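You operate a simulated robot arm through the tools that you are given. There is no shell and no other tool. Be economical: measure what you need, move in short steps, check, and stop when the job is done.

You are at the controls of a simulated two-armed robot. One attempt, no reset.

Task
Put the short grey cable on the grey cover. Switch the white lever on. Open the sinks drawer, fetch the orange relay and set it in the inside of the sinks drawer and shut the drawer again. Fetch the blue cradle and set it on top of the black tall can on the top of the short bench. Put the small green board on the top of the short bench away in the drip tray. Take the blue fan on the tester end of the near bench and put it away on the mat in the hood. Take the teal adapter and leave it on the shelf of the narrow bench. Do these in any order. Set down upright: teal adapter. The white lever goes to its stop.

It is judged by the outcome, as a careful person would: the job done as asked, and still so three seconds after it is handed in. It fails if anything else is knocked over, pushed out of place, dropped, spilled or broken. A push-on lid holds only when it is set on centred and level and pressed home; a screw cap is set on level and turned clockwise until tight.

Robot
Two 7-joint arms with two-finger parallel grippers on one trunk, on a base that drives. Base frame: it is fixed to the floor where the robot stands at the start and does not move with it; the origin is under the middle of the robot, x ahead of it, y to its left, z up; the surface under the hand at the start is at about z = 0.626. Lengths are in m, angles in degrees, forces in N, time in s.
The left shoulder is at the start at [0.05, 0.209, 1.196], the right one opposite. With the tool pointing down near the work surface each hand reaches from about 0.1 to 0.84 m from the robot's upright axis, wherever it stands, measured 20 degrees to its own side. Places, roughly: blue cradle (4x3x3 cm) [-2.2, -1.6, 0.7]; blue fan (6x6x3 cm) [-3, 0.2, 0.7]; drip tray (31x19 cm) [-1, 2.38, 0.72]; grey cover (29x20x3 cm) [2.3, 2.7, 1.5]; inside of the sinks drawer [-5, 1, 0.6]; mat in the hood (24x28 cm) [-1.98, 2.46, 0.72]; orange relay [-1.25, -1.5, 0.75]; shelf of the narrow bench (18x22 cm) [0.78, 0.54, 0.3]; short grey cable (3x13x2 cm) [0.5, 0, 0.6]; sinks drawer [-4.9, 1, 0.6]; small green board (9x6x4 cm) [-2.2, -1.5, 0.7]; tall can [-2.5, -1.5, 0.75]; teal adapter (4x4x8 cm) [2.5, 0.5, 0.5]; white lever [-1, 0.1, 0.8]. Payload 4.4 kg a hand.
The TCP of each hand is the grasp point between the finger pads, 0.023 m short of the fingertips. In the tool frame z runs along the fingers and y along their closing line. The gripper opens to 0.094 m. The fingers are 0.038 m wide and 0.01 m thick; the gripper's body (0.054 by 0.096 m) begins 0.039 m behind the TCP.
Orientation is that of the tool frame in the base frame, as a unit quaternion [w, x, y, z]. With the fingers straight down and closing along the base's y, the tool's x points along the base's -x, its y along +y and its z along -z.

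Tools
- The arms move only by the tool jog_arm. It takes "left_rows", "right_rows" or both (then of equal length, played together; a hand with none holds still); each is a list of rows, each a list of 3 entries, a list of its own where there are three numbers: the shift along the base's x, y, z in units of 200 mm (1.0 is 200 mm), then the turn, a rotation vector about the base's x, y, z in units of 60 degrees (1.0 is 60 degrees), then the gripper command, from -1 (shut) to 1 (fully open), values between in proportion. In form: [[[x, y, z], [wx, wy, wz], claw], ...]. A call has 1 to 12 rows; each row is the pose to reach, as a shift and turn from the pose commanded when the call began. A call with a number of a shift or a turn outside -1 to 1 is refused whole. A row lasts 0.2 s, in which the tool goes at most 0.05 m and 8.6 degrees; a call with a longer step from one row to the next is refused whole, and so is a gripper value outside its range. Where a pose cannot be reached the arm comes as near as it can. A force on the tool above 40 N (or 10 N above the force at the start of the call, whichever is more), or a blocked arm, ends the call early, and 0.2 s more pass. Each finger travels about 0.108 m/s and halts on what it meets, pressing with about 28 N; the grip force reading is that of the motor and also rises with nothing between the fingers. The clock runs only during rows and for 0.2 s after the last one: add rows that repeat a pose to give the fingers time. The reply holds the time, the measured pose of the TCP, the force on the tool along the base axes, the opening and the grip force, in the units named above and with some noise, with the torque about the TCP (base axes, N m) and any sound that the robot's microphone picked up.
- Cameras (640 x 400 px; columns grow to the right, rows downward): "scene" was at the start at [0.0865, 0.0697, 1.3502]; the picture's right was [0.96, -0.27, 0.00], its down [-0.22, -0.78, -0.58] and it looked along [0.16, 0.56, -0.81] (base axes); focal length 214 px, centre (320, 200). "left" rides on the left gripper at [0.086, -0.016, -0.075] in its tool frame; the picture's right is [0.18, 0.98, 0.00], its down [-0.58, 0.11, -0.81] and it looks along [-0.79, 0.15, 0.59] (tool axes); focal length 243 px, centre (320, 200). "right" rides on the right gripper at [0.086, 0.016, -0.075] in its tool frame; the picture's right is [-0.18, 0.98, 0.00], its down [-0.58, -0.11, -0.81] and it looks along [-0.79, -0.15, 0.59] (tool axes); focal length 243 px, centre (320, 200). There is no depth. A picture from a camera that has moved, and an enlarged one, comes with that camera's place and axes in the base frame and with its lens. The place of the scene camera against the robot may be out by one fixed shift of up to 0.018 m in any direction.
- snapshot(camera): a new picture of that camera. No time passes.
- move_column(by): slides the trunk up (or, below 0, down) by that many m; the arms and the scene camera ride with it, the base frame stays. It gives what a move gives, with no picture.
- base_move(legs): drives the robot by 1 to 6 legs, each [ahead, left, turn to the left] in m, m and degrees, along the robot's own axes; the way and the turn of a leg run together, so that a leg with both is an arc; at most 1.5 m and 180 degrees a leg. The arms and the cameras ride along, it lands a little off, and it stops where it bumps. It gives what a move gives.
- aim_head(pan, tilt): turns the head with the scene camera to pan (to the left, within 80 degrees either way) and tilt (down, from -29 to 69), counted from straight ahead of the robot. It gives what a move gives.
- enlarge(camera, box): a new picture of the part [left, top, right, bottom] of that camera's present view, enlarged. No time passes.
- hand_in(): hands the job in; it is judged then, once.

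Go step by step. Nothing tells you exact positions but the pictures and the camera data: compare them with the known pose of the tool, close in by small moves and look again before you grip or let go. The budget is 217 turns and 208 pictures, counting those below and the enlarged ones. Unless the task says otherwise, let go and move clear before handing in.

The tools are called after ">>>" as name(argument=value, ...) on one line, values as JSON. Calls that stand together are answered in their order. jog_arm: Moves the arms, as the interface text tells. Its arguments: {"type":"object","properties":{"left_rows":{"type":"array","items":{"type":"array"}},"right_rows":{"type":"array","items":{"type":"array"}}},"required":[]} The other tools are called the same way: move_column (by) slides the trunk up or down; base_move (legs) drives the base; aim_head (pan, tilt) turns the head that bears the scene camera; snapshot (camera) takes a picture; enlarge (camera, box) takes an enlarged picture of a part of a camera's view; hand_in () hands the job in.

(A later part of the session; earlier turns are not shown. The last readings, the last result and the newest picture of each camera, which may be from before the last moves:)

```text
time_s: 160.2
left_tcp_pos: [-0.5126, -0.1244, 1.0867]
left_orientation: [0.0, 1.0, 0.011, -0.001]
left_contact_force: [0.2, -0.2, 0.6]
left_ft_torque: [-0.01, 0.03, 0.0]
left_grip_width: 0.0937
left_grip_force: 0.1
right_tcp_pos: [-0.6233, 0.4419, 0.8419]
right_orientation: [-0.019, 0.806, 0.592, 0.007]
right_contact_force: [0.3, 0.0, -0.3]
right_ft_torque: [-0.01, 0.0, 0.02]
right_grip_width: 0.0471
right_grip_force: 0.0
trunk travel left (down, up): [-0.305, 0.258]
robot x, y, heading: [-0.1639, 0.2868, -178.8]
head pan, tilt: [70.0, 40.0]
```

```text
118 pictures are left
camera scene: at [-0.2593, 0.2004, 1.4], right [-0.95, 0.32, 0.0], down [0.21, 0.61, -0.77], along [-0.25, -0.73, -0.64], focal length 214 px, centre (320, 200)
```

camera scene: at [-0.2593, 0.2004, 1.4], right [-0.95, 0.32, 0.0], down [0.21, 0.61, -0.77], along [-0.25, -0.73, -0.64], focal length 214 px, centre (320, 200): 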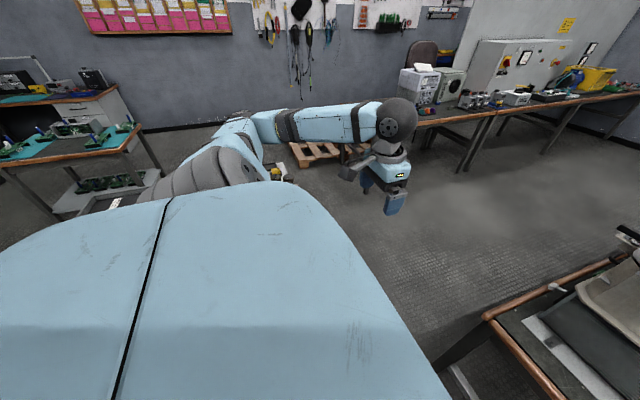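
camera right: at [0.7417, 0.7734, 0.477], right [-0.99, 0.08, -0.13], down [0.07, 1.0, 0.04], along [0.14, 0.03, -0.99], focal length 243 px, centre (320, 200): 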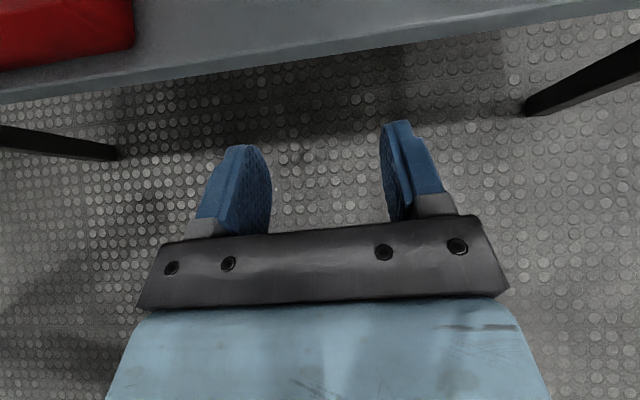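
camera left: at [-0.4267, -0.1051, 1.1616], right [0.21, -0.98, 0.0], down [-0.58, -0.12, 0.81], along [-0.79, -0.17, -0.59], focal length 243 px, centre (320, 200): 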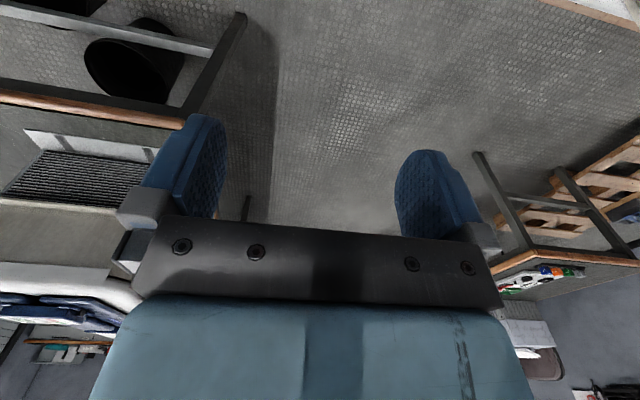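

>>> base_move(legs=[[0.12, 0.5, 0], [0.62, 0.42, 0], [0, 0, -91]])

>>> aim_head(pan=0, tilt=40)

>>> snapshot(camera="scene")

>>> snapshot(camera="left")

```text
time_s: 163.6
left_tcp_pos: [-0.5837, -0.4434, 1.0875]
left_orientation: [0.0, 1.0, 0.014, 0.0]
left_contact_force: [-0.5, 0.3, -0.6]
left_ft_torque: [-0.03, 0.02, -0.01]
left_grip_width: 0.0938
left_grip_force: 0.1
right_tcp_pos: [-0.696, 0.1197, 0.8416]
right_orientation: [-0.017, 0.804, 0.594, 0.007]
right_contact_force: [0.0, 0.2, -1.0]
right_ft_torque: [-0.01, 0.0, -0.01]
right_grip_width: 0.0471
right_grip_force: 0.0
trunk travel left (down, up): [-0.305, 0.258]
robot x, y, heading: [-0.2382, -0.0358, -178.3]
head pan, tilt: [70.0, 40.0]
stopped in leg 1: the robot was blocked; the commanded pose is now the measured one
```

```text
time_s: 165.0
left_tcp_pos: [-0.5846, -0.4465, 1.0885]
left_orientation: [0.0, 1.0, 0.014, 0.0]
left_contact_force: [-0.6, -0.5, 0.7]
left_ft_torque: [0.0, 0.04, 0.02]
left_grip_width: 0.0939
left_grip_force: 0.1
right_tcp_pos: [-0.6968, 0.1199, 0.842]
right_orientation: [-0.018, 0.805, 0.593, 0.006]
right_contact_force: [0.1, -0.3, 0.3]
right_ft_torque: [0.01, -0.02, 0.03]
right_grip_width: 0.0469
right_grip_force: 0.0
trunk travel left (down, up): [-0.305, 0.258]
robot x, y, heading: [-0.2349, -0.0341, -178.6]
head pan, tilt: [0.0, 40.0]
```

```text
117 pictures are left
camera scene: at [-0.3898, -0.042, 1.4], right [-0.03, 1.0, 0.0], down [0.64, 0.02, -0.77], along [-0.77, -0.02, -0.64], focal length 214 px, centre (320, 200)
```

scene: 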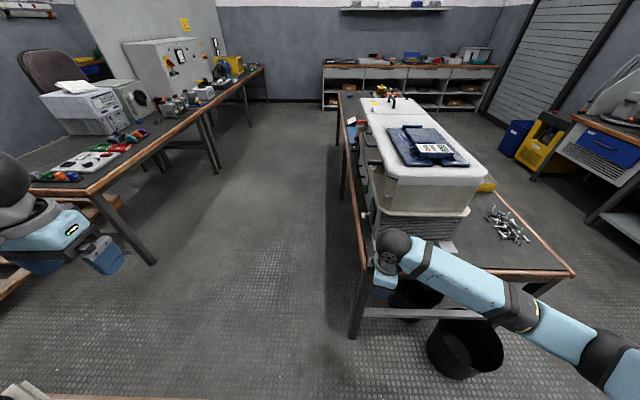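

```text
116 pictures are left
camera left: at [-0.4979, -0.4266, 1.1614], right [0.21, -0.98, 0.0], down [-0.58, -0.13, 0.81], along [-0.79, -0.17, -0.59], focal length 243 px, centre (320, 200)
```

left: 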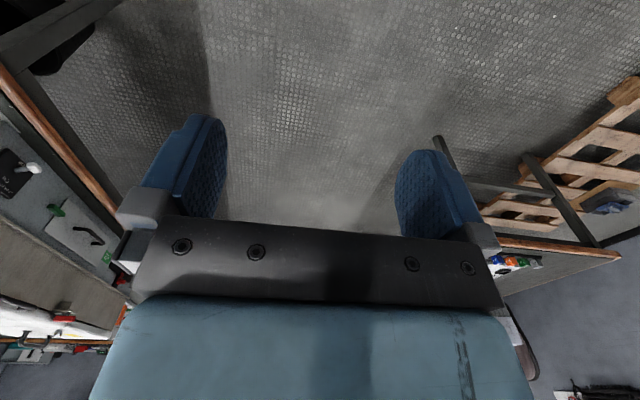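

A pallet blocks the left side here. I go forward a little first, then diagonally.

>>> base_move(legs=[[0.02, -0.03, 0], [0.24, 0, 0], [0.12, 0.18, 0], [0.12, 0.22, 0], [0.27, 0.2, 0]])

>>> snapshot(camera="scene")

```text
time_s: 166.9
left_tcp_pos: [-0.7646, -0.4193, 1.086]
left_orientation: [-0.001, 1.0, 0.013, 0.0]
left_contact_force: [0.4, -1.0, 0.8]
left_ft_torque: [0.01, 0.02, 0.03]
left_grip_width: 0.0937
left_grip_force: 0.0
right_tcp_pos: [-0.869, 0.1448, 0.8412]
right_orientation: [-0.014, 0.802, 0.597, 0.013]
right_contact_force: [0.3, -0.1, -0.5]
right_ft_torque: [0.02, -0.04, -0.02]
right_grip_width: 0.0469
right_grip_force: 0.0
trunk travel left (down, up): [-0.305, 0.258]
robot x, y, heading: [-0.4169, -0.0154, -178.7]
head pan, tilt: [0.0, 40.0]
stopped in leg 2: the force on the tool passed its limit at 156 N (the readings are from after the stop); the commanded pose is now the measured one
```

```text
115 pictures are left
camera scene: at [-0.5699, -0.0164, 1.3999], right [-0.02, 1.0, 0.0], down [0.64, 0.02, -0.77], along [-0.77, -0.02, -0.64], focal length 214 px, centre (320, 200)
```

scene: 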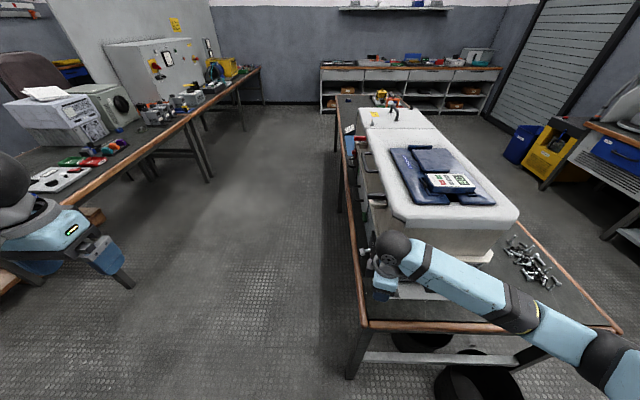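

My right hand bumped the oven's front. I pull it back at once and look closely.

>>> jog_arm(right_rows=[[[0.2, 0, 0], [0, 0, 0], 0], [[0.44, 0, 0], [0, 0, 0], 0], [[0.68, -0.1, 0], [0, 0, 0], 0], [[0.9, -0.2, 0], [0, 0, 0], 0]])

>>> snapshot(camera="scene")

>>> enlarge(camera="scene", box=[320, 90, 560, 330])

```text
refused: row 3 steps farther than a row can; nothing moved
```

```text
114 pictures are left
camera scene: at [-0.5699, -0.0164, 1.3999], right [-0.02, 1.0, 0.0], down [0.64, 0.02, -0.77], along [-0.77, -0.02, -0.64], focal length 214 px, centre (320, 200)
```

scene: 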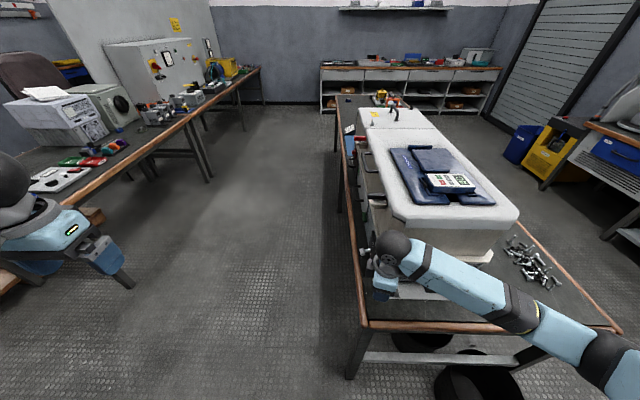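

```text
1.67 times, centred on (440, 210) of scene
camera zoom: at [-0.5699, -0.0164, 1.3999], right [-0.02, 1.0, 0.0], down [0.64, 0.02, -0.77], along [-0.77, -0.02, -0.64], focal length 358 px, centre (120, 183)
```

zoom: 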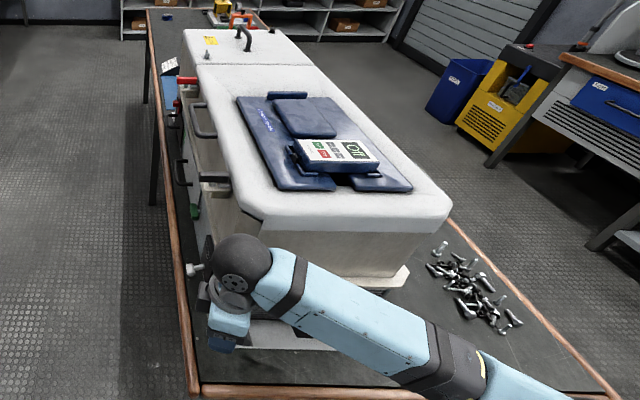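

>>> jog_arm(right_rows=[[[0.2, 0, 0], [0, 0, 0], 0], [[0.42, 0, 0], [0, 0, 0], 0], [[0.64, -0.05, 0], [0, 0, 0], 0], [[0.84, -0.1, 0], [0, 0, 0], 0]])

>>> snapshot(camera="scene")

>>> snapshot(camera="right")

```text
time_s: 167.9
left_tcp_pos: [-0.7659, -0.4197, 1.0873]
left_orientation: [-0.001, 1.0, 0.013, 0.0]
left_contact_force: [0.3, -0.1, 0.1]
left_ft_torque: [-0.01, 0.02, 0.01]
left_grip_width: 0.0939
left_grip_force: 0.0
right_tcp_pos: [-0.7002, 0.1222, 0.841]
right_orientation: [-0.014, 0.801, 0.598, 0.012]
right_contact_force: [0.2, 0.7, 0.9]
right_ft_torque: [0.01, -0.01, 0.01]
right_grip_width: 0.0471
right_grip_force: 0.0
trunk travel left (down, up): [-0.305, 0.258]
robot x, y, heading: [-0.4188, -0.0125, -178.5]
head pan, tilt: [0.0, 40.0]
```

```text
112 pictures are left
camera scene: at [-0.5697, -0.0164, 1.4001], right [-0.03, 1.0, 0.0], down [0.64, 0.02, -0.77], along [-0.77, -0.02, -0.64], focal length 214 px, centre (320, 200)
```

scene: 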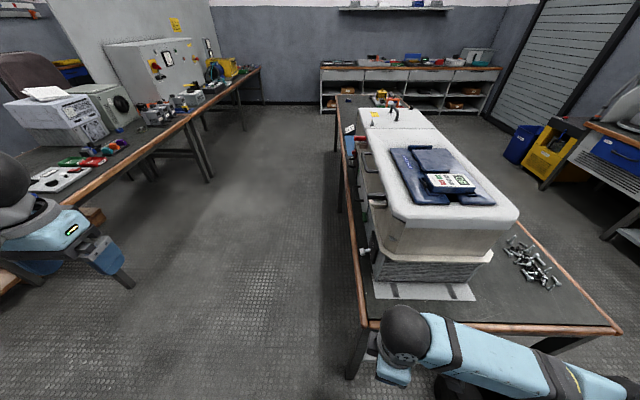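

```text
111 pictures are left
camera right: at [-0.6629, 0.1982, 0.9197], right [0.89, -0.46, -0.01], down [-0.27, -0.56, 0.78], along [-0.37, -0.69, -0.62], focal length 243 px, centre (320, 200)
```

right: 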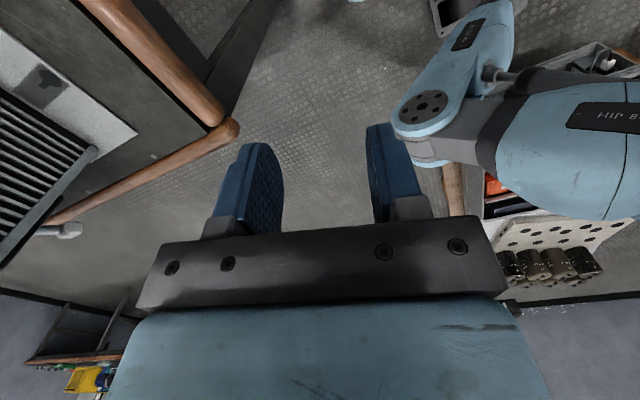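

Oven and things on it look in place. I continue the drive around the bench corner.

>>> base_move(legs=[[0.12, 0.14, 0], [0.12, 0.22, 0], [0.33, 0.22, 0], [0, 0, -91]])

>>> snapshot(camera="scene")

>>> snapshot(camera="right")

```text
time_s: 169.0
left_tcp_pos: [-0.7812, -0.4384, 1.086]
left_orientation: [0.0, 1.0, 0.018, 0.002]
left_contact_force: [-0.4, -0.1, -1.6]
left_ft_torque: [-0.01, -0.01, 0.01]
left_grip_width: 0.0942
left_grip_force: 0.1
right_tcp_pos: [-0.7228, 0.1042, 0.8413]
right_orientation: [-0.013, 0.8, 0.6, 0.013]
right_contact_force: [0.6, -0.9, -0.2]
right_ft_torque: [0.01, 0.02, -0.02]
right_grip_width: 0.0469
right_grip_force: 0.1
trunk travel left (down, up): [-0.305, 0.258]
robot x, y, heading: [-0.4374, -0.0283, -177.9]
head pan, tilt: [0.0, 40.0]
stopped in leg 1: the robot was blocked; the commanded pose is now the measured one
```

```text
110 pictures are left
camera scene: at [-0.5894, -0.0338, 1.3998], right [-0.03, 1.0, 0.0], down [0.64, 0.02, -0.77], along [-0.77, -0.02, -0.64], focal length 214 px, centre (320, 200)
```

scene: 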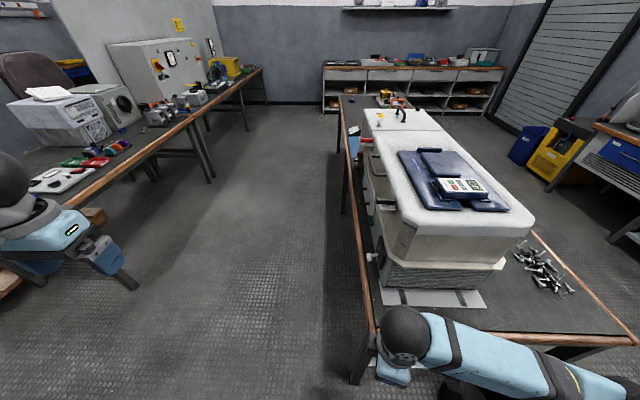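

```text
109 pictures are left
camera right: at [-0.6838, 0.1799, 0.9193], right [0.89, -0.45, -0.01], down [-0.27, -0.56, 0.78], along [-0.36, -0.7, -0.62], focal length 243 px, centre (320, 200)
```

right: 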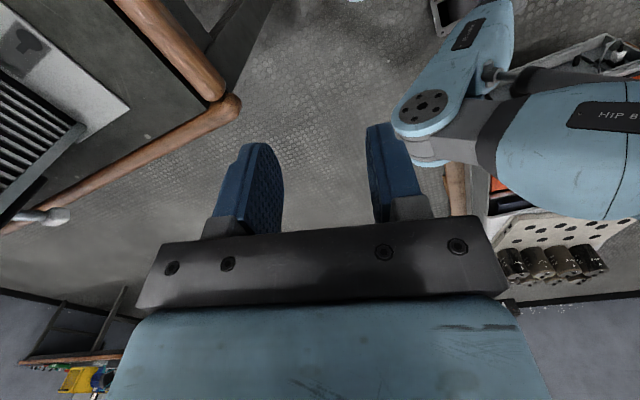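

>>> aim_head(pan=40, tilt=65)

>>> snapshot(camera="scene")

>>> aim_head(pan=80, tilt=50)

>>> snapshot(camera="scene")

```text
time_s: 170.0
left_tcp_pos: [-0.7814, -0.4381, 1.0856]
left_orientation: [0.001, 1.0, 0.017, 0.001]
left_contact_force: [-0.5, -0.2, 0.0]
left_ft_torque: [0.0, 0.0, -0.01]
left_grip_width: 0.0938
left_grip_force: 0.1
right_tcp_pos: [-0.7222, 0.1048, 0.8401]
right_orientation: [-0.014, 0.799, 0.601, 0.013]
right_contact_force: [-0.7, 0.4, -0.1]
right_ft_torque: [0.02, -0.02, -0.01]
right_grip_width: 0.0471
right_grip_force: 0.0
trunk travel left (down, up): [-0.305, 0.258]
robot x, y, heading: [-0.4375, -0.0281, -178.5]
head pan, tilt: [40.0, 65.0]
```

```text
108 pictures are left
camera scene: at [-0.5488, -0.0714, 1.3677], right [-0.67, 0.75, 0.0], down [0.68, 0.6, -0.42], along [-0.32, -0.28, -0.91], focal length 214 px, centre (320, 200)
```

scene: 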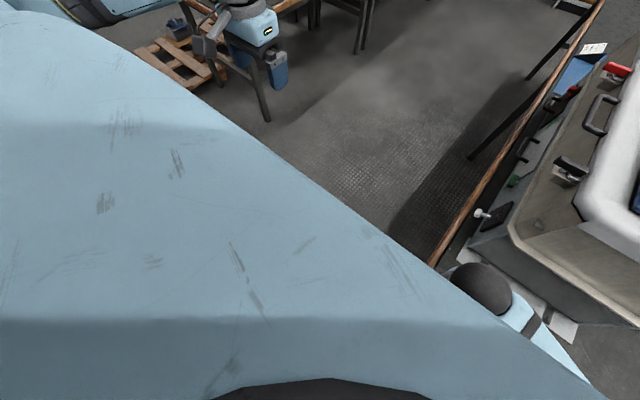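

```text
time_s: 171.1
left_tcp_pos: [-0.7811, -0.4379, 1.0877]
left_orientation: [0.0, 1.0, 0.018, 0.001]
left_contact_force: [-0.3, -0.5, -0.3]
left_ft_torque: [0.0, 0.03, -0.02]
left_grip_width: 0.0941
left_grip_force: 0.1
right_tcp_pos: [-0.7218, 0.1044, 0.8401]
right_orientation: [-0.013, 0.8, 0.6, 0.013]
right_contact_force: [-0.1, 0.2, 0.7]
right_ft_torque: [0.05, 0.01, 0.01]
right_grip_width: 0.0469
right_grip_force: 0.0
trunk travel left (down, up): [-0.305, 0.258]
robot x, y, heading: [-0.435, -0.0302, -178.0]
head pan, tilt: [80.0, 50.0]
```

```text
107 pictures are left
camera scene: at [-0.5146, -0.1072, 1.3858], right [-0.99, 0.14, 0.0], down [0.11, 0.76, -0.64], along [-0.09, -0.64, -0.77], focal length 214 px, centre (320, 200)
```

scene: 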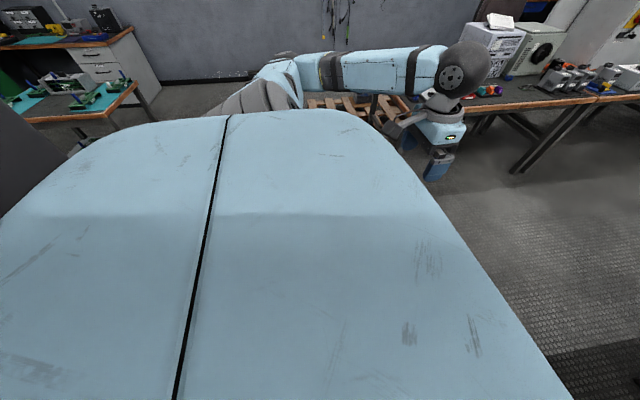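

The lever sits at about (−1.02, 0.12, 0.78) and can be reached from here with the right hand. I look at its plate for the on/off marks.

>>> enlarge(camera="left", box=[0, 100, 160, 260])

>>> aim_head(pan=10, tilt=50)

>>> enlarge(camera="scene", box=[330, 120, 450, 240])

```text
2.50 times, centred on (80, 180) of left
camera zoom: at [-0.6949, -0.419, 1.1612], right [0.22, -0.98, 0.0], down [-0.58, -0.13, 0.81], along [-0.79, -0.17, -0.59], focal length 606 px, centre (920, 250)
```

zoom: 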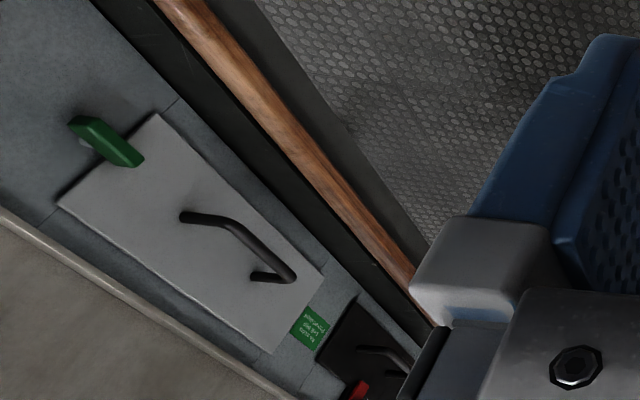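

```text
time_s: 172.5
left_tcp_pos: [-0.7806, -0.4387, 1.0874]
left_orientation: [0.0, 1.0, 0.017, 0.0]
left_contact_force: [-0.8, 0.1, 0.1]
left_ft_torque: [-0.04, 0.01, 0.03]
left_grip_width: 0.0939
left_grip_force: 0.1
right_tcp_pos: [-0.7214, 0.1045, 0.8414]
right_orientation: [-0.014, 0.8, 0.6, 0.013]
right_contact_force: [0.2, 0.3, 0.0]
right_ft_torque: [0.01, 0.01, 0.01]
right_grip_width: 0.0472
right_grip_force: 0.0
trunk travel left (down, up): [-0.305, 0.258]
robot x, y, heading: [-0.4307, -0.0275, -178.4]
head pan, tilt: [10.0, 50.0]
```

```text
3.33 times, centred on (390, 180) of scene
camera zoom: at [-0.5789, -0.0469, 1.3858], right [-0.21, 0.98, 0.0], down [0.75, 0.16, -0.64], along [-0.63, -0.13, -0.77], focal length 715 px, centre (87, 267)
```

zoom: 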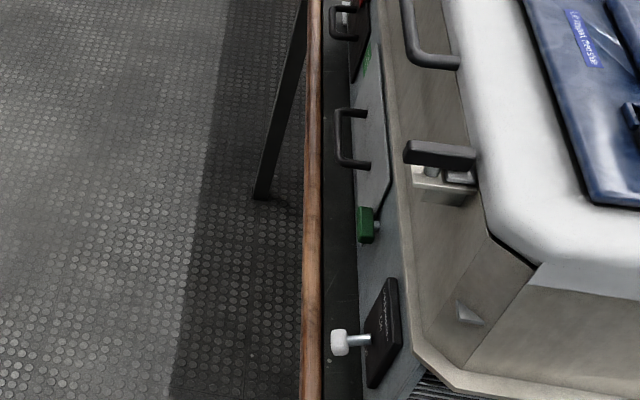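

I send the left hand over to look at the lever plate from the −y side.

>>> jog_arm(left_rows=[[[-0.12, 0, 0], [0, 0, -0.14], 0], [[-0.24, 0, 0], [0, 0, -0.28], 0], [[-0.36, 0, 0], [0, 0, -0.42], 0], [[-0.48, 0, 0], [0, 0, -0.56], 0], [[-0.6, 0, 0], [0, 0, -0.7], 0], [[-0.72, 0, 0], [0, 0, -0.84], 0], [[-0.84, 0, 0], [0, 0, -0.98], 0], [[-0.96, 0, 0], [0, 0, -1], 0]])

>>> jog_arm(left_rows=[[[0, 0, -0.1], [0, 0, -0.14], 0], [[0, 0, -0.1], [0, 0, -0.28], 0], [[0, 0, -0.1], [0, 0, -0.42], 0], [[0, 0, -0.1], [0, 0, -0.5], 0]])

>>> snapshot(camera="left")

```text
time_s: 174.3
left_tcp_pos: [-0.9746, -0.4381, 1.0869]
left_orientation: [-0.001, 0.874, -0.486, 0.002]
left_contact_force: [0.5, 0.7, 0.3]
left_ft_torque: [0.0, -0.03, 0.0]
left_grip_width: 0.0469
left_grip_force: 0.1
right_tcp_pos: [-0.722, 0.1057, 0.8398]
right_orientation: [-0.013, 0.799, 0.6, 0.013]
right_contact_force: [-0.7, -0.1, -0.3]
right_ft_torque: [-0.03, 0.03, 0.04]
right_grip_width: 0.0467
right_grip_force: 0.0
trunk travel left (down, up): [-0.305, 0.258]
robot x, y, heading: [-0.43, -0.0313, -178.2]
head pan, tilt: [10.0, 50.0]
```

```text
time_s: 175.3
left_tcp_pos: [-0.9704, -0.4387, 1.0675]
left_orientation: [0.0, 0.718, -0.696, 0.0]
left_contact_force: [-0.1, 0.0, 0.0]
left_ft_torque: [0.01, -0.01, -0.01]
left_grip_width: 0.0471
left_grip_force: 0.0
right_tcp_pos: [-0.7208, 0.1047, 0.8414]
right_orientation: [-0.014, 0.8, 0.6, 0.013]
right_contact_force: [0.7, -0.3, -0.6]
right_ft_torque: [-0.01, -0.01, -0.01]
right_grip_width: 0.0471
right_grip_force: 0.0
trunk travel left (down, up): [-0.305, 0.258]
robot x, y, heading: [-0.44, -0.0306, -178.5]
head pan, tilt: [10.0, 50.0]
```

```text
104 pictures are left
camera left: at [-0.9536, -0.5241, 1.1414], right [-0.98, -0.22, 0.0], down [-0.13, 0.58, 0.81], along [-0.17, 0.79, -0.59], focal length 243 px, centre (320, 200)
```

left: 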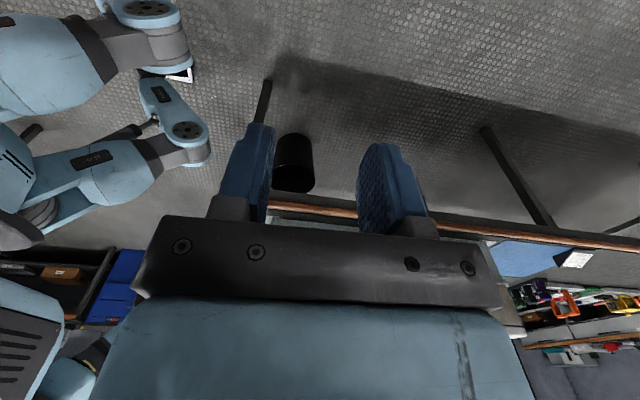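

>>> jog_arm(left_rows=[[[0, 0.12, 0.2], [0, 0, 0], 0], [[0, 0.24, 0.4], [0, 0, 0], 0], [[0, 0.36, 0.6], [0, 0, 0], 0], [[0, 0.48, 0.8], [0, 0, 0], 0], [[0, 0.6, 1.0], [0, 0, 0], 0]])

>>> snapshot(camera="left")

>>> enlarge(camera="left", box=[280, 80, 440, 200])

```text
time_s: 176.5
left_tcp_pos: [-0.9724, -0.318, 1.2694]
left_orientation: [0.001, 0.719, -0.695, 0.001]
left_contact_force: [1.0, 0.6, -0.8]
left_ft_torque: [0.0, 0.02, -0.01]
left_grip_width: 0.0471
left_grip_force: 0.0
right_tcp_pos: [-0.722, 0.1052, 0.8413]
right_orientation: [-0.013, 0.8, 0.6, 0.012]
right_contact_force: [-0.7, 0.7, 0.1]
right_ft_torque: [-0.02, 0.02, -0.02]
right_grip_width: 0.0469
right_grip_force: 0.0
trunk travel left (down, up): [-0.305, 0.258]
robot x, y, heading: [-0.4369, -0.0314, -178.1]
head pan, tilt: [10.0, 50.0]
```

```text
103 pictures are left
camera left: at [-0.9532, -0.4028, 1.3434], right [-0.98, -0.22, 0.0], down [-0.13, 0.58, 0.8], along [-0.17, 0.79, -0.59], focal length 243 px, centre (320, 200)
```

left: 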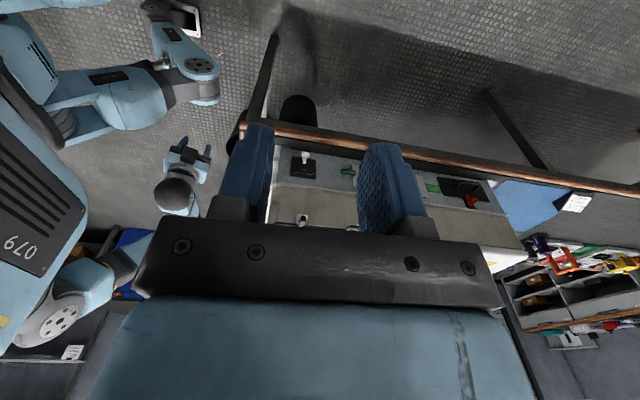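

```text
3.33 times, centred on (360, 140) of left
camera zoom: at [-0.9532, -0.4028, 1.3434], right [-0.98, -0.22, 0.0], down [-0.13, 0.58, 0.8], along [-0.17, 0.79, -0.59], focal length 809 px, centre (187, 400)
```

zoom: 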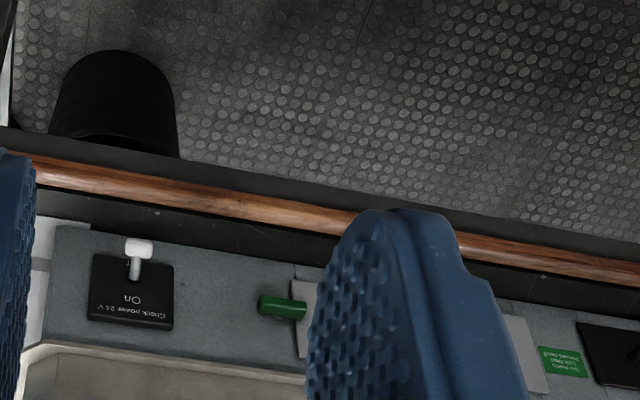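

"On" is printed at the plate's top, so the lever must be raised. Knob ≈(−1.019, 0.115, 0.793), pivot ≈(−1.019, 0.145, 0.80). I pitch the left hand to point +y and bring it, closed, below the knob.

>>> jog_arm(left_rows=[[[-0.03, 0, -0.1], [0.14, 0, 0], -1], [[-0.06, 0, -0.24], [0.28, 0, 0], -1], [[-0.1, 0, -0.38], [0.42, 0, 0], -1], [[-0.14, 0, -0.52], [0.56, 0, 0], -1], [[-0.18, 0, -0.66], [0.7, 0, 0], -1], [[-0.22, 0, -0.8], [0.84, 0, 0], -1], [[-0.235, 0, -1], [0.98, 0, 0], -1]])

>>> jog_arm(left_rows=[[[0, 0, -0.2], [0.12, 0, 0], -1], [[0, 0, -0.44], [0.2, 0, 0], -1], [[0, 0, -0.68], [0.2, 0, 0], -1], [[0, 0, -0.92], [0.2, 0, 0], -1], [[0, 0, -1], [0.2, 0, 0], -1]])

>>> jog_arm(left_rows=[[[0, 0.2, -0.2], [0, 0, 0], -1], [[0, 0.4, -0.35], [0, 0, 0], -1], [[0, 0.6, -0.5], [0, 0, 0], -1], [[0, 0.8, -0.6], [0, 0, 0], -1], [[0, 1, -0.63], [0, 0, 0], -1]])

>>> snapshot(camera="left")

>>> snapshot(camera="scene")

```text
time_s: 178.1
left_tcp_pos: [-1.02, -0.3212, 1.0664]
left_orientation: [-0.353, 0.626, -0.605, -0.342]
left_contact_force: [-0.6, 0.1, -0.3]
left_ft_torque: [0.04, 0.01, -0.01]
left_grip_width: 0.0001
left_grip_force: 28.4
right_tcp_pos: [-0.7227, 0.1043, 0.8418]
right_orientation: [-0.014, 0.8, 0.6, 0.014]
right_contact_force: [-0.7, 0.5, 0.1]
right_ft_torque: [-0.01, 0.0, -0.05]
right_grip_width: 0.047
right_grip_force: 0.2
trunk travel left (down, up): [-0.305, 0.258]
robot x, y, heading: [-0.4334, -0.0294, -178.0]
head pan, tilt: [10.0, 50.0]
```

```text
time_s: 179.3
left_tcp_pos: [-1.0192, -0.3197, 0.8659]
left_orientation: [-0.417, 0.585, -0.567, -0.402]
left_contact_force: [-0.6, 0.2, -0.6]
left_ft_torque: [0.0, -0.01, 0.0]
left_grip_width: 0.0
left_grip_force: 27.8
right_tcp_pos: [-0.7221, 0.1048, 0.8418]
right_orientation: [-0.014, 0.8, 0.6, 0.013]
right_contact_force: [-0.3, 0.3, 0.4]
right_ft_torque: [0.06, 0.02, -0.01]
right_grip_width: 0.0468
right_grip_force: 0.2
trunk travel left (down, up): [-0.305, 0.258]
robot x, y, heading: [-0.4366, -0.0275, -178.0]
head pan, tilt: [10.0, 50.0]
```

```text
refused: row 1 steps farther than a row can; nothing moved
```

```text
101 pictures are left
camera left: at [-1.001, -0.4175, 0.8096], right [-0.98, -0.07, -0.2], down [-0.13, -0.57, 0.81], along [-0.17, 0.82, 0.55], focal length 243 px, centre (320, 200)
```

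left: 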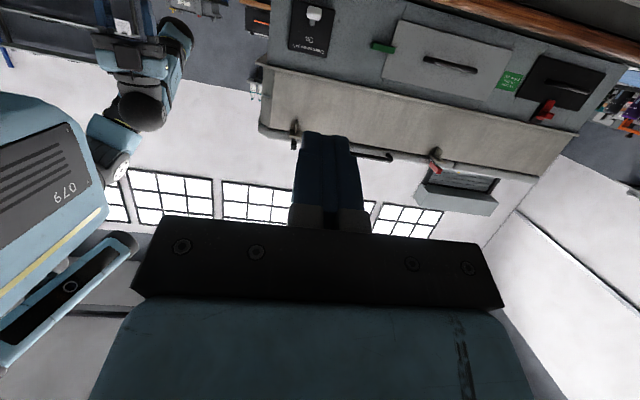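

```text
100 pictures are left
camera scene: at [-0.5789, -0.0469, 1.3858], right [-0.2, 0.98, 0.0], down [0.75, 0.16, -0.64], along [-0.63, -0.13, -0.77], focal length 214 px, centre (320, 200)
```

scene: 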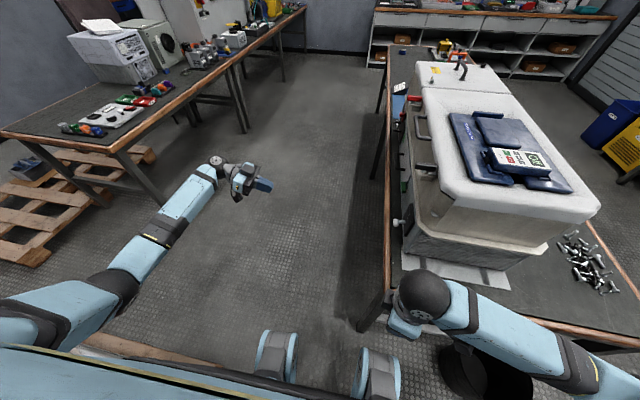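

>>> enlarge(camera="left", box=[260, 0, 360, 62])

>>> jog_arm(left_rows=[[[0, 0.15, -0.18], [0, 0, 0], -1], [[0, 0.33, -0.33], [0, 0, 0], -1], [[0, 0.52, -0.48], [0, 0, 0], -1], [[0, 0.72, -0.6], [0, 0, 0], -1], [[0, 0.94, -0.62], [0, 0, 0], -1], [[0, 1, -0.63], [0, 0, 0], -1]])

>>> snapshot(camera="left")

>>> enlarge(camera="scene", box=[300, 150, 460, 270])

```text
6.40 times, centred on (310, 31) of left
camera zoom: at [-1.001, -0.4175, 0.8096], right [-0.98, -0.07, -0.2], down [-0.13, -0.57, 0.81], along [-0.17, 0.82, 0.55], focal length 1553 px, centre (384, 1282)
```

zoom: 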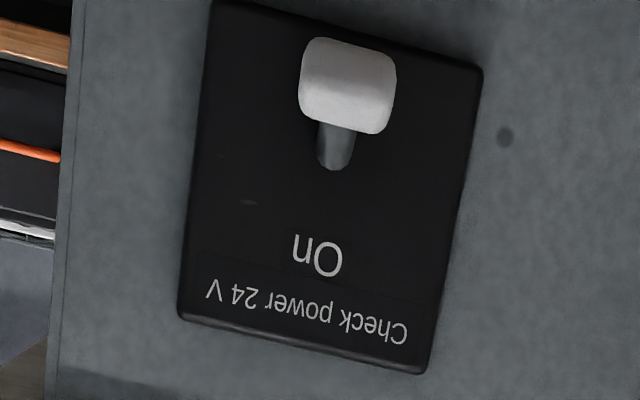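

```text
time_s: 180.7
left_tcp_pos: [-1.02, -0.1184, 0.7405]
left_orientation: [-0.416, 0.586, -0.568, -0.402]
left_contact_force: [-0.7, 0.0, -0.4]
left_ft_torque: [-0.01, 0.04, -0.01]
left_grip_width: 0.0
left_grip_force: 28.0
right_tcp_pos: [-0.7219, 0.1044, 0.8411]
right_orientation: [-0.014, 0.799, 0.6, 0.013]
right_contact_force: [0.4, -0.2, 0.2]
right_ft_torque: [0.02, 0.0, 0.0]
right_grip_width: 0.0469
right_grip_force: 0.0
trunk travel left (down, up): [-0.305, 0.258]
robot x, y, heading: [-0.4333, -0.0304, -178.5]
head pan, tilt: [10.0, 50.0]
```

```text
98 pictures are left
camera left: at [-1.0008, -0.2167, 0.6837], right [-0.98, -0.07, -0.21], down [-0.13, -0.57, 0.81], along [-0.17, 0.82, 0.55], focal length 243 px, centre (320, 200)
```

left: 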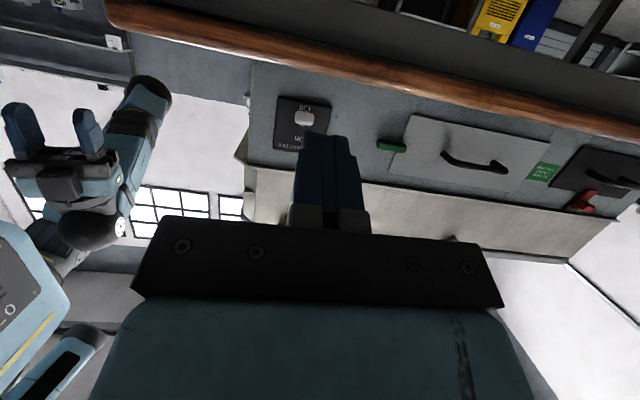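

```text
3.33 times, centred on (380, 210) of scene
camera zoom: at [-0.579, -0.0469, 1.3858], right [-0.21, 0.98, 0.0], down [0.75, 0.16, -0.64], along [-0.63, -0.13, -0.77], focal length 715 px, centre (120, 167)
```

zoom: 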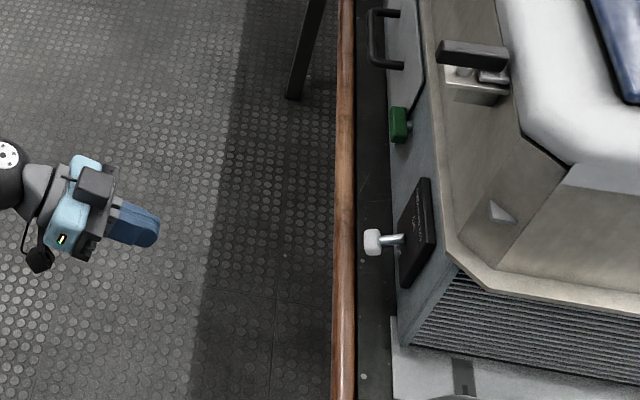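

>>> jog_arm(left_rows=[[[0, 0.22, 0.03], [0, 0, 0], -1], [[0, 0.44, 0.04], [0, 0, 0], -1], [[0, 0.66, 0.04], [0, 0, 0], -1], [[0, 0.86, 0.04], [0, 0, 0], -1]])

>>> snapshot(camera="left")

>>> enlarge(camera="scene", box=[300, 150, 460, 270])

```text
time_s: 181.7
left_tcp_pos: [-1.0204, 0.0539, 0.7481]
left_orientation: [-0.417, 0.586, -0.568, -0.401]
left_contact_force: [-0.4, 0.3, 0.1]
left_ft_torque: [0.01, 0.0, 0.0]
left_grip_width: 0.0
left_grip_force: 27.8
right_tcp_pos: [-0.7228, 0.1041, 0.8413]
right_orientation: [-0.013, 0.8, 0.6, 0.012]
right_contact_force: [0.7, 0.3, 1.0]
right_ft_torque: [-0.01, -0.01, -0.02]
right_grip_width: 0.047
right_grip_force: 0.1
trunk travel left (down, up): [-0.305, 0.258]
robot x, y, heading: [-0.4347, -0.0289, -178.0]
head pan, tilt: [10.0, 50.0]
```

```text
96 pictures are left
camera left: at [-1.0009, -0.0438, 0.6918], right [-0.98, -0.07, -0.21], down [-0.13, -0.57, 0.81], along [-0.17, 0.82, 0.55], focal length 243 px, centre (320, 200)
```

left: 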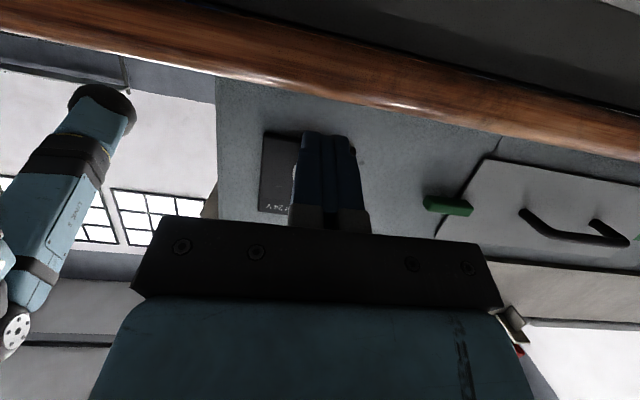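

```text
3.33 times, centred on (380, 210) of scene
camera zoom: at [-0.579, -0.0462, 1.3858], right [-0.2, 0.98, 0.0], down [0.75, 0.16, -0.64], along [-0.63, -0.13, -0.77], focal length 715 px, centre (120, 167)
```

zoom: 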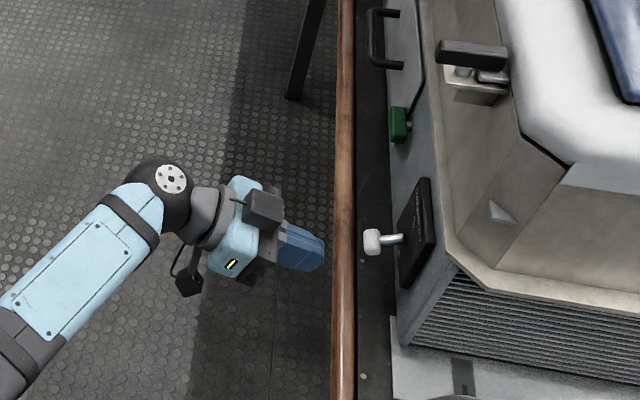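

The finger would be tight over the wooden edge, so I grip the knob between the fingers instead (closing along x, so the knob can pivot), then lift it.

>>> jog_arm(left_rows=[[[0, 0, 0.14], [0, 0, 0], 0.05], [[0, 0, 0.14], [0, 0, 0], 0.05], [[0, 0.13, 0.14], [0, 0, 0], 0.05], [[0, 0.25, 0.14], [0, 0, 0], 0.05]])

>>> snapshot(camera="left")

>>> enlarge(camera="scene", box=[300, 150, 460, 270])

```text
time_s: 182.7
left_tcp_pos: [-1.0186, 0.1042, 0.7786]
left_orientation: [-0.416, 0.586, -0.566, -0.403]
left_contact_force: [-0.1, 0.3, 0.0]
left_ft_torque: [0.0, 0.03, -0.01]
left_grip_width: 0.0494
left_grip_force: 0.1
right_tcp_pos: [-0.7214, 0.1062, 0.8406]
right_orientation: [-0.014, 0.799, 0.601, 0.013]
right_contact_force: [0.5, 0.3, -0.1]
right_ft_torque: [0.01, 0.02, 0.0]
right_grip_width: 0.0472
right_grip_force: 0.1
trunk travel left (down, up): [-0.305, 0.258]
robot x, y, heading: [-0.4363, -0.0254, -178.2]
head pan, tilt: [10.0, 50.0]
```

```text
94 pictures are left
camera left: at [-1.0002, 0.0059, 0.7209], right [-0.98, -0.07, -0.21], down [-0.13, -0.57, 0.81], along [-0.17, 0.82, 0.55], focal length 243 px, centre (320, 200)
```

left: 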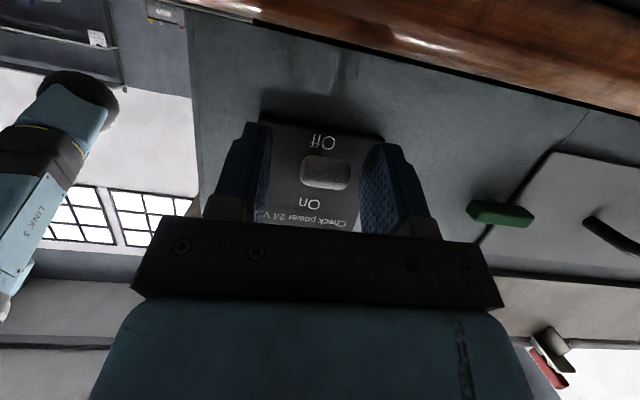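

```text
3.33 times, centred on (380, 210) of scene
camera zoom: at [-0.579, -0.0465, 1.3858], right [-0.2, 0.98, 0.0], down [0.75, 0.16, -0.64], along [-0.63, -0.13, -0.77], focal length 715 px, centre (120, 167)
```

zoom: 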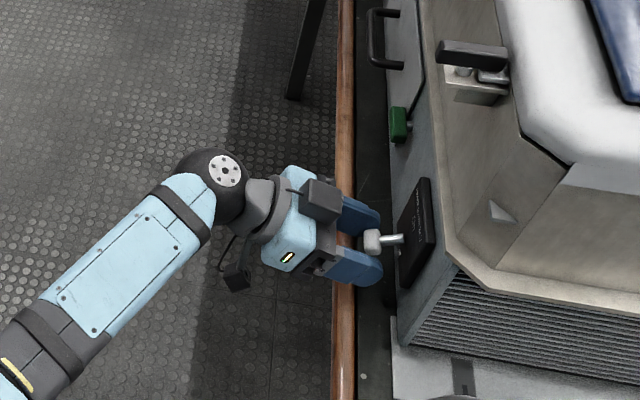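

The knob is between the pads; "Off" is below and "On" above. I grip it and lift along its arc.

>>> jog_arm(left_rows=[[[0, 0, 0], [0, 0, 0], -0.6], [[0, 0, 0], [0, 0, 0], -1], [[0, 0, 0], [0, 0, 0], -1], [[0, -0.015, 0.05], [0, 0, 0], -1], [[0, -0.025, 0.1], [0, 0, 0], -1], [[0, -0.015, 0.15], [0, 0, 0], -1], [[0, 0, 0.2], [0, 0, 0], -1], [[0, 0.02, 0.24], [0, 0, 0], -1]])

>>> snapshot(camera="left")

>>> enlarge(camera="scene", box=[300, 150, 460, 270])

```text
time_s: 183.6
left_tcp_pos: [-1.0227, 0.1023, 0.7774]
left_orientation: [-0.414, 0.587, -0.566, -0.404]
left_contact_force: [-11.0, 4.0, -7.2]
left_ft_torque: [-0.45, 0.69, 0.09]
left_grip_width: 0.0262
left_grip_force: 45.3
right_tcp_pos: [-0.722, 0.1056, 0.8408]
right_orientation: [-0.014, 0.8, 0.6, 0.013]
right_contact_force: [-1.1, 0.7, 1.0]
right_ft_torque: [0.02, 0.03, -0.02]
right_grip_width: 0.0472
right_grip_force: 0.1
trunk travel left (down, up): [-0.305, 0.258]
robot x, y, heading: [-0.4367, -0.024, -178.3]
head pan, tilt: [10.0, 50.0]
stopped in row 4 (left hand): the force on the tool passed its limit at 46 N (the readings are from after the stop); the commanded pose is now the measured one
```

```text
92 pictures are left
camera left: at [-1.0037, 0.0048, 0.7217], right [-0.98, -0.08, -0.2], down [-0.12, -0.57, 0.81], along [-0.18, 0.82, 0.55], focal length 243 px, centre (320, 200)
```

left: 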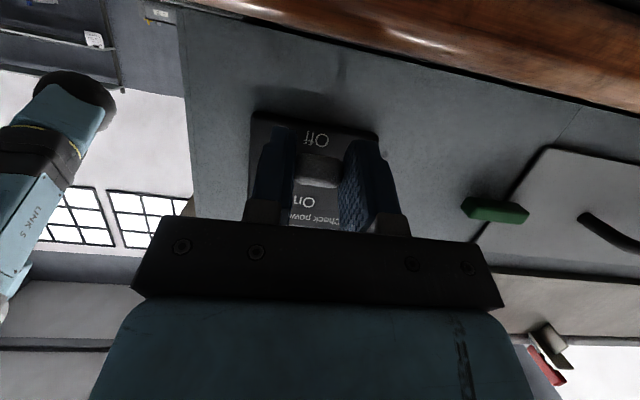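

```text
3.33 times, centred on (380, 210) of scene
camera zoom: at [-0.5809, -0.0458, 1.3854], right [-0.2, 0.98, 0.0], down [0.75, 0.16, -0.64], along [-0.63, -0.13, -0.77], focal length 715 px, centre (120, 167)
```

zoom: 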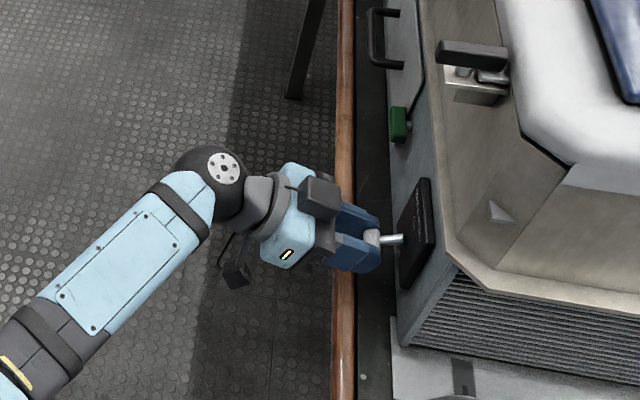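

The side force came from off‑centre gripping; the pose has now settled. I lift from here.

>>> jog_arm(left_rows=[[[-0.01, 0, 0], [0, 0, 0], -0.9], [[-0.01, -0.015, 0.04], [0, 0, 0], -0.9], [[-0.01, -0.025, 0.09], [0, 0, 0], -0.9], [[-0.01, -0.02, 0.14], [0, 0, 0], -0.9], [[-0.01, 0, 0.19], [0, 0, 0], -0.9], [[-0.01, 0.02, 0.23], [0, 0, 0], -0.9]])

>>> snapshot(camera="left")

```text
time_s: 185.0
left_tcp_pos: [-1.0238, 0.1058, 0.8247]
left_orientation: [-0.416, 0.585, -0.567, -0.404]
left_contact_force: [3.8, -4.3, 1.0]
left_ft_torque: [-0.12, 0.39, -0.52]
left_grip_width: 0.0259
left_grip_force: 44.5
right_tcp_pos: [-0.7222, 0.1058, 0.8418]
right_orientation: [-0.014, 0.799, 0.601, 0.013]
right_contact_force: [0.4, 0.3, -0.5]
right_ft_torque: [0.02, 0.01, 0.02]
right_grip_width: 0.0468
right_grip_force: 0.1
trunk travel left (down, up): [-0.305, 0.258]
robot x, y, heading: [-0.4354, -0.0274, -178.4]
head pan, tilt: [10.0, 50.0]
stopped in row 6 (left hand): the force on the tool passed its limit at 47 N (the readings are from after the stop); the commanded pose is now the measured one
```

```text
90 pictures are left
camera left: at [-1.0046, 0.007, 0.7687], right [-0.98, -0.07, -0.2], down [-0.12, -0.57, 0.81], along [-0.18, 0.82, 0.55], focal length 243 px, centre (320, 200)
```

left: 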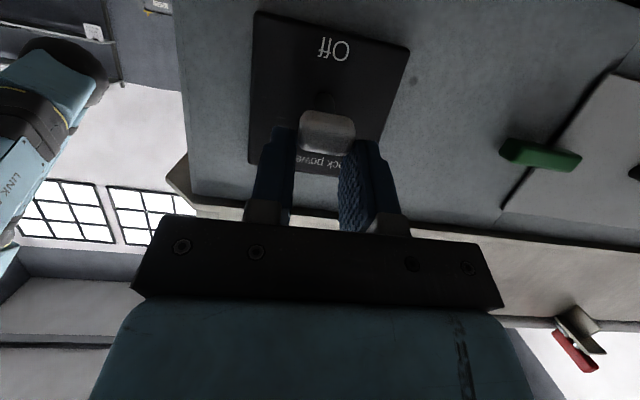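

The lever is up and pressed its stop. I release, back off and check.

>>> jog_arm(left_rows=[[[0, 0, 0], [0, 0, 0], -0.2], [[0, 0, 0], [0, 0, 0], 0.1], [[0, -0.2, 0], [0, 0, 0], 0.1], [[0, -0.44, 0], [0, 0, 0], 0.1], [[0, -0.68, 0], [0, 0, 0], 0], [[0, -0.92, 0.05], [0, 0, 0], 0]])

>>> enlarge(camera="left", box=[200, 0, 440, 140])

>>> enlarge(camera="scene", box=[300, 150, 460, 270])

```text
time_s: 186.4
left_tcp_pos: [-1.0252, -0.0797, 0.8345]
left_orientation: [-0.416, 0.585, -0.566, -0.405]
left_contact_force: [0.0, -0.1, 0.1]
left_ft_torque: [-0.02, -0.01, 0.01]
left_grip_width: 0.047
left_grip_force: 0.0
right_tcp_pos: [-0.7234, 0.1047, 0.8422]
right_orientation: [-0.013, 0.799, 0.601, 0.012]
right_contact_force: [0.1, -1.0, 0.2]
right_ft_torque: [-0.01, 0.0, -0.01]
right_grip_width: 0.0472
right_grip_force: 0.0
trunk travel left (down, up): [-0.305, 0.258]
robot x, y, heading: [-0.4348, -0.0285, -178.1]
head pan, tilt: [10.0, 50.0]
```

```text
2.67 times, centred on (320, 70) of left
camera zoom: at [-1.0047, -0.1768, 0.7782], right [-0.98, -0.07, -0.2], down [-0.12, -0.57, 0.81], along [-0.18, 0.82, 0.55], focal length 647 px, centre (320, 547)
```

zoom: 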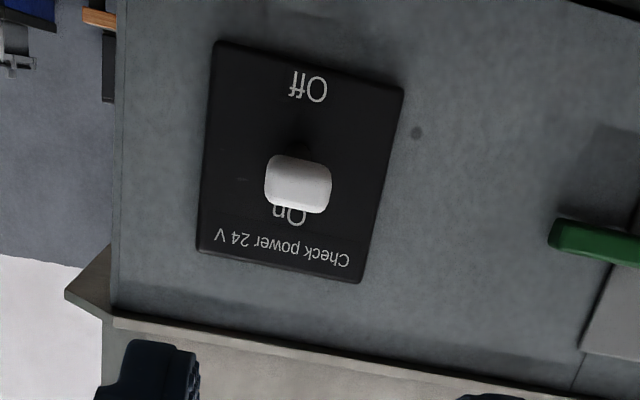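

```text
3.33 times, centred on (380, 210) of scene
camera zoom: at [-0.5791, -0.0477, 1.3858], right [-0.21, 0.98, 0.0], down [0.75, 0.16, -0.64], along [-0.63, -0.13, -0.77], focal length 715 px, centre (120, 167)
```

zoom: 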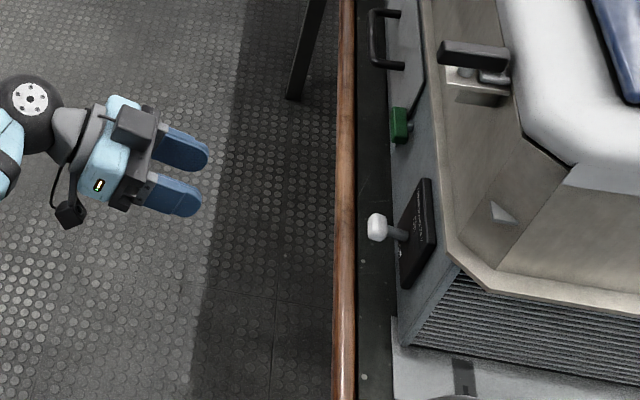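

The lever is on the On side, but I want to be sure of its stop: I push it up from below with closed fingers.

>>> jog_arm(left_rows=[[[0, 0, -0.2], [0, 0, 0], -1], [[0.01, 0.1, -0.36], [0, 0, 0], -1], [[0.01, 0.34, -0.36], [0, 0, 0], -1], [[0.01, 0.58, -0.36], [0, 0, 0], -1], [[0.01, 0.82, -0.36], [0, 0, 0], -1], [[0.01, 0.9, -0.36], [0, 0, 0], -1]])

>>> jog_arm(left_rows=[[[0, 0, 0.06], [0, 0, 0], -1], [[0, 0, 0.12], [0, 0, 0], -1], [[0, 0, 0.17], [0, 0, 0], -1], [[0, 0.01, 0.22], [0, 0, 0], -1], [[0, 0.02, 0.27], [0, 0, 0], -1], [[0, 0.03, 0.32], [0, 0, 0], -1], [[0, 0.03, 0.37], [0, 0, 0], -1]])

>>> enlarge(camera="scene", box=[300, 150, 460, 270])

```text
time_s: 187.8
left_tcp_pos: [-1.0224, 0.1003, 0.7618]
left_orientation: [-0.416, 0.586, -0.566, -0.405]
left_contact_force: [-0.2, 1.1, -0.5]
left_ft_torque: [-0.03, 0.0, 0.0]
left_grip_width: 0.0
left_grip_force: 28.3
right_tcp_pos: [-0.7214, 0.1048, 0.8413]
right_orientation: [-0.014, 0.799, 0.601, 0.014]
right_contact_force: [-0.6, 0.7, 0.2]
right_ft_torque: [-0.03, 0.05, 0.01]
right_grip_width: 0.0466
right_grip_force: 0.0
trunk travel left (down, up): [-0.305, 0.258]
robot x, y, heading: [-0.434, -0.0317, -178.3]
head pan, tilt: [10.0, 50.0]
```

```text
time_s: 188.7
left_tcp_pos: [-1.0197, 0.0996, 0.7912]
left_orientation: [-0.413, 0.593, -0.566, -0.396]
left_contact_force: [-4.7, -1.3, -14.1]
left_ft_torque: [-0.31, 0.01, 0.21]
left_grip_width: 0.0002
left_grip_force: 28.1
right_tcp_pos: [-0.7222, 0.1049, 0.8402]
right_orientation: [-0.014, 0.799, 0.601, 0.012]
right_contact_force: [0.7, 0.9, 0.5]
right_ft_torque: [-0.02, 0.03, 0.02]
right_grip_width: 0.0469
right_grip_force: 0.0
trunk travel left (down, up): [-0.305, 0.258]
robot x, y, heading: [-0.4354, -0.0282, -178.0]
head pan, tilt: [10.0, 50.0]
stopped in row 4 (left hand): the force on the tool passed its limit at 47 N (the readings are from after the stop); the commanded pose is now the measured one
```

```text
3.33 times, centred on (380, 210) of scene
camera zoom: at [-0.5796, -0.0468, 1.3858], right [-0.21, 0.98, 0.0], down [0.75, 0.16, -0.64], along [-0.63, -0.13, -0.77], focal length 715 px, centre (120, 167)
```

zoom: 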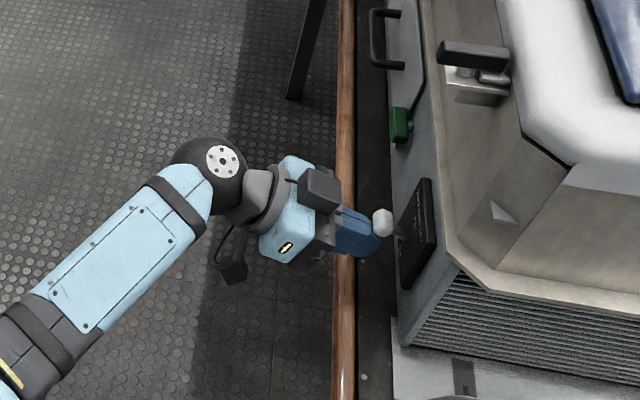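

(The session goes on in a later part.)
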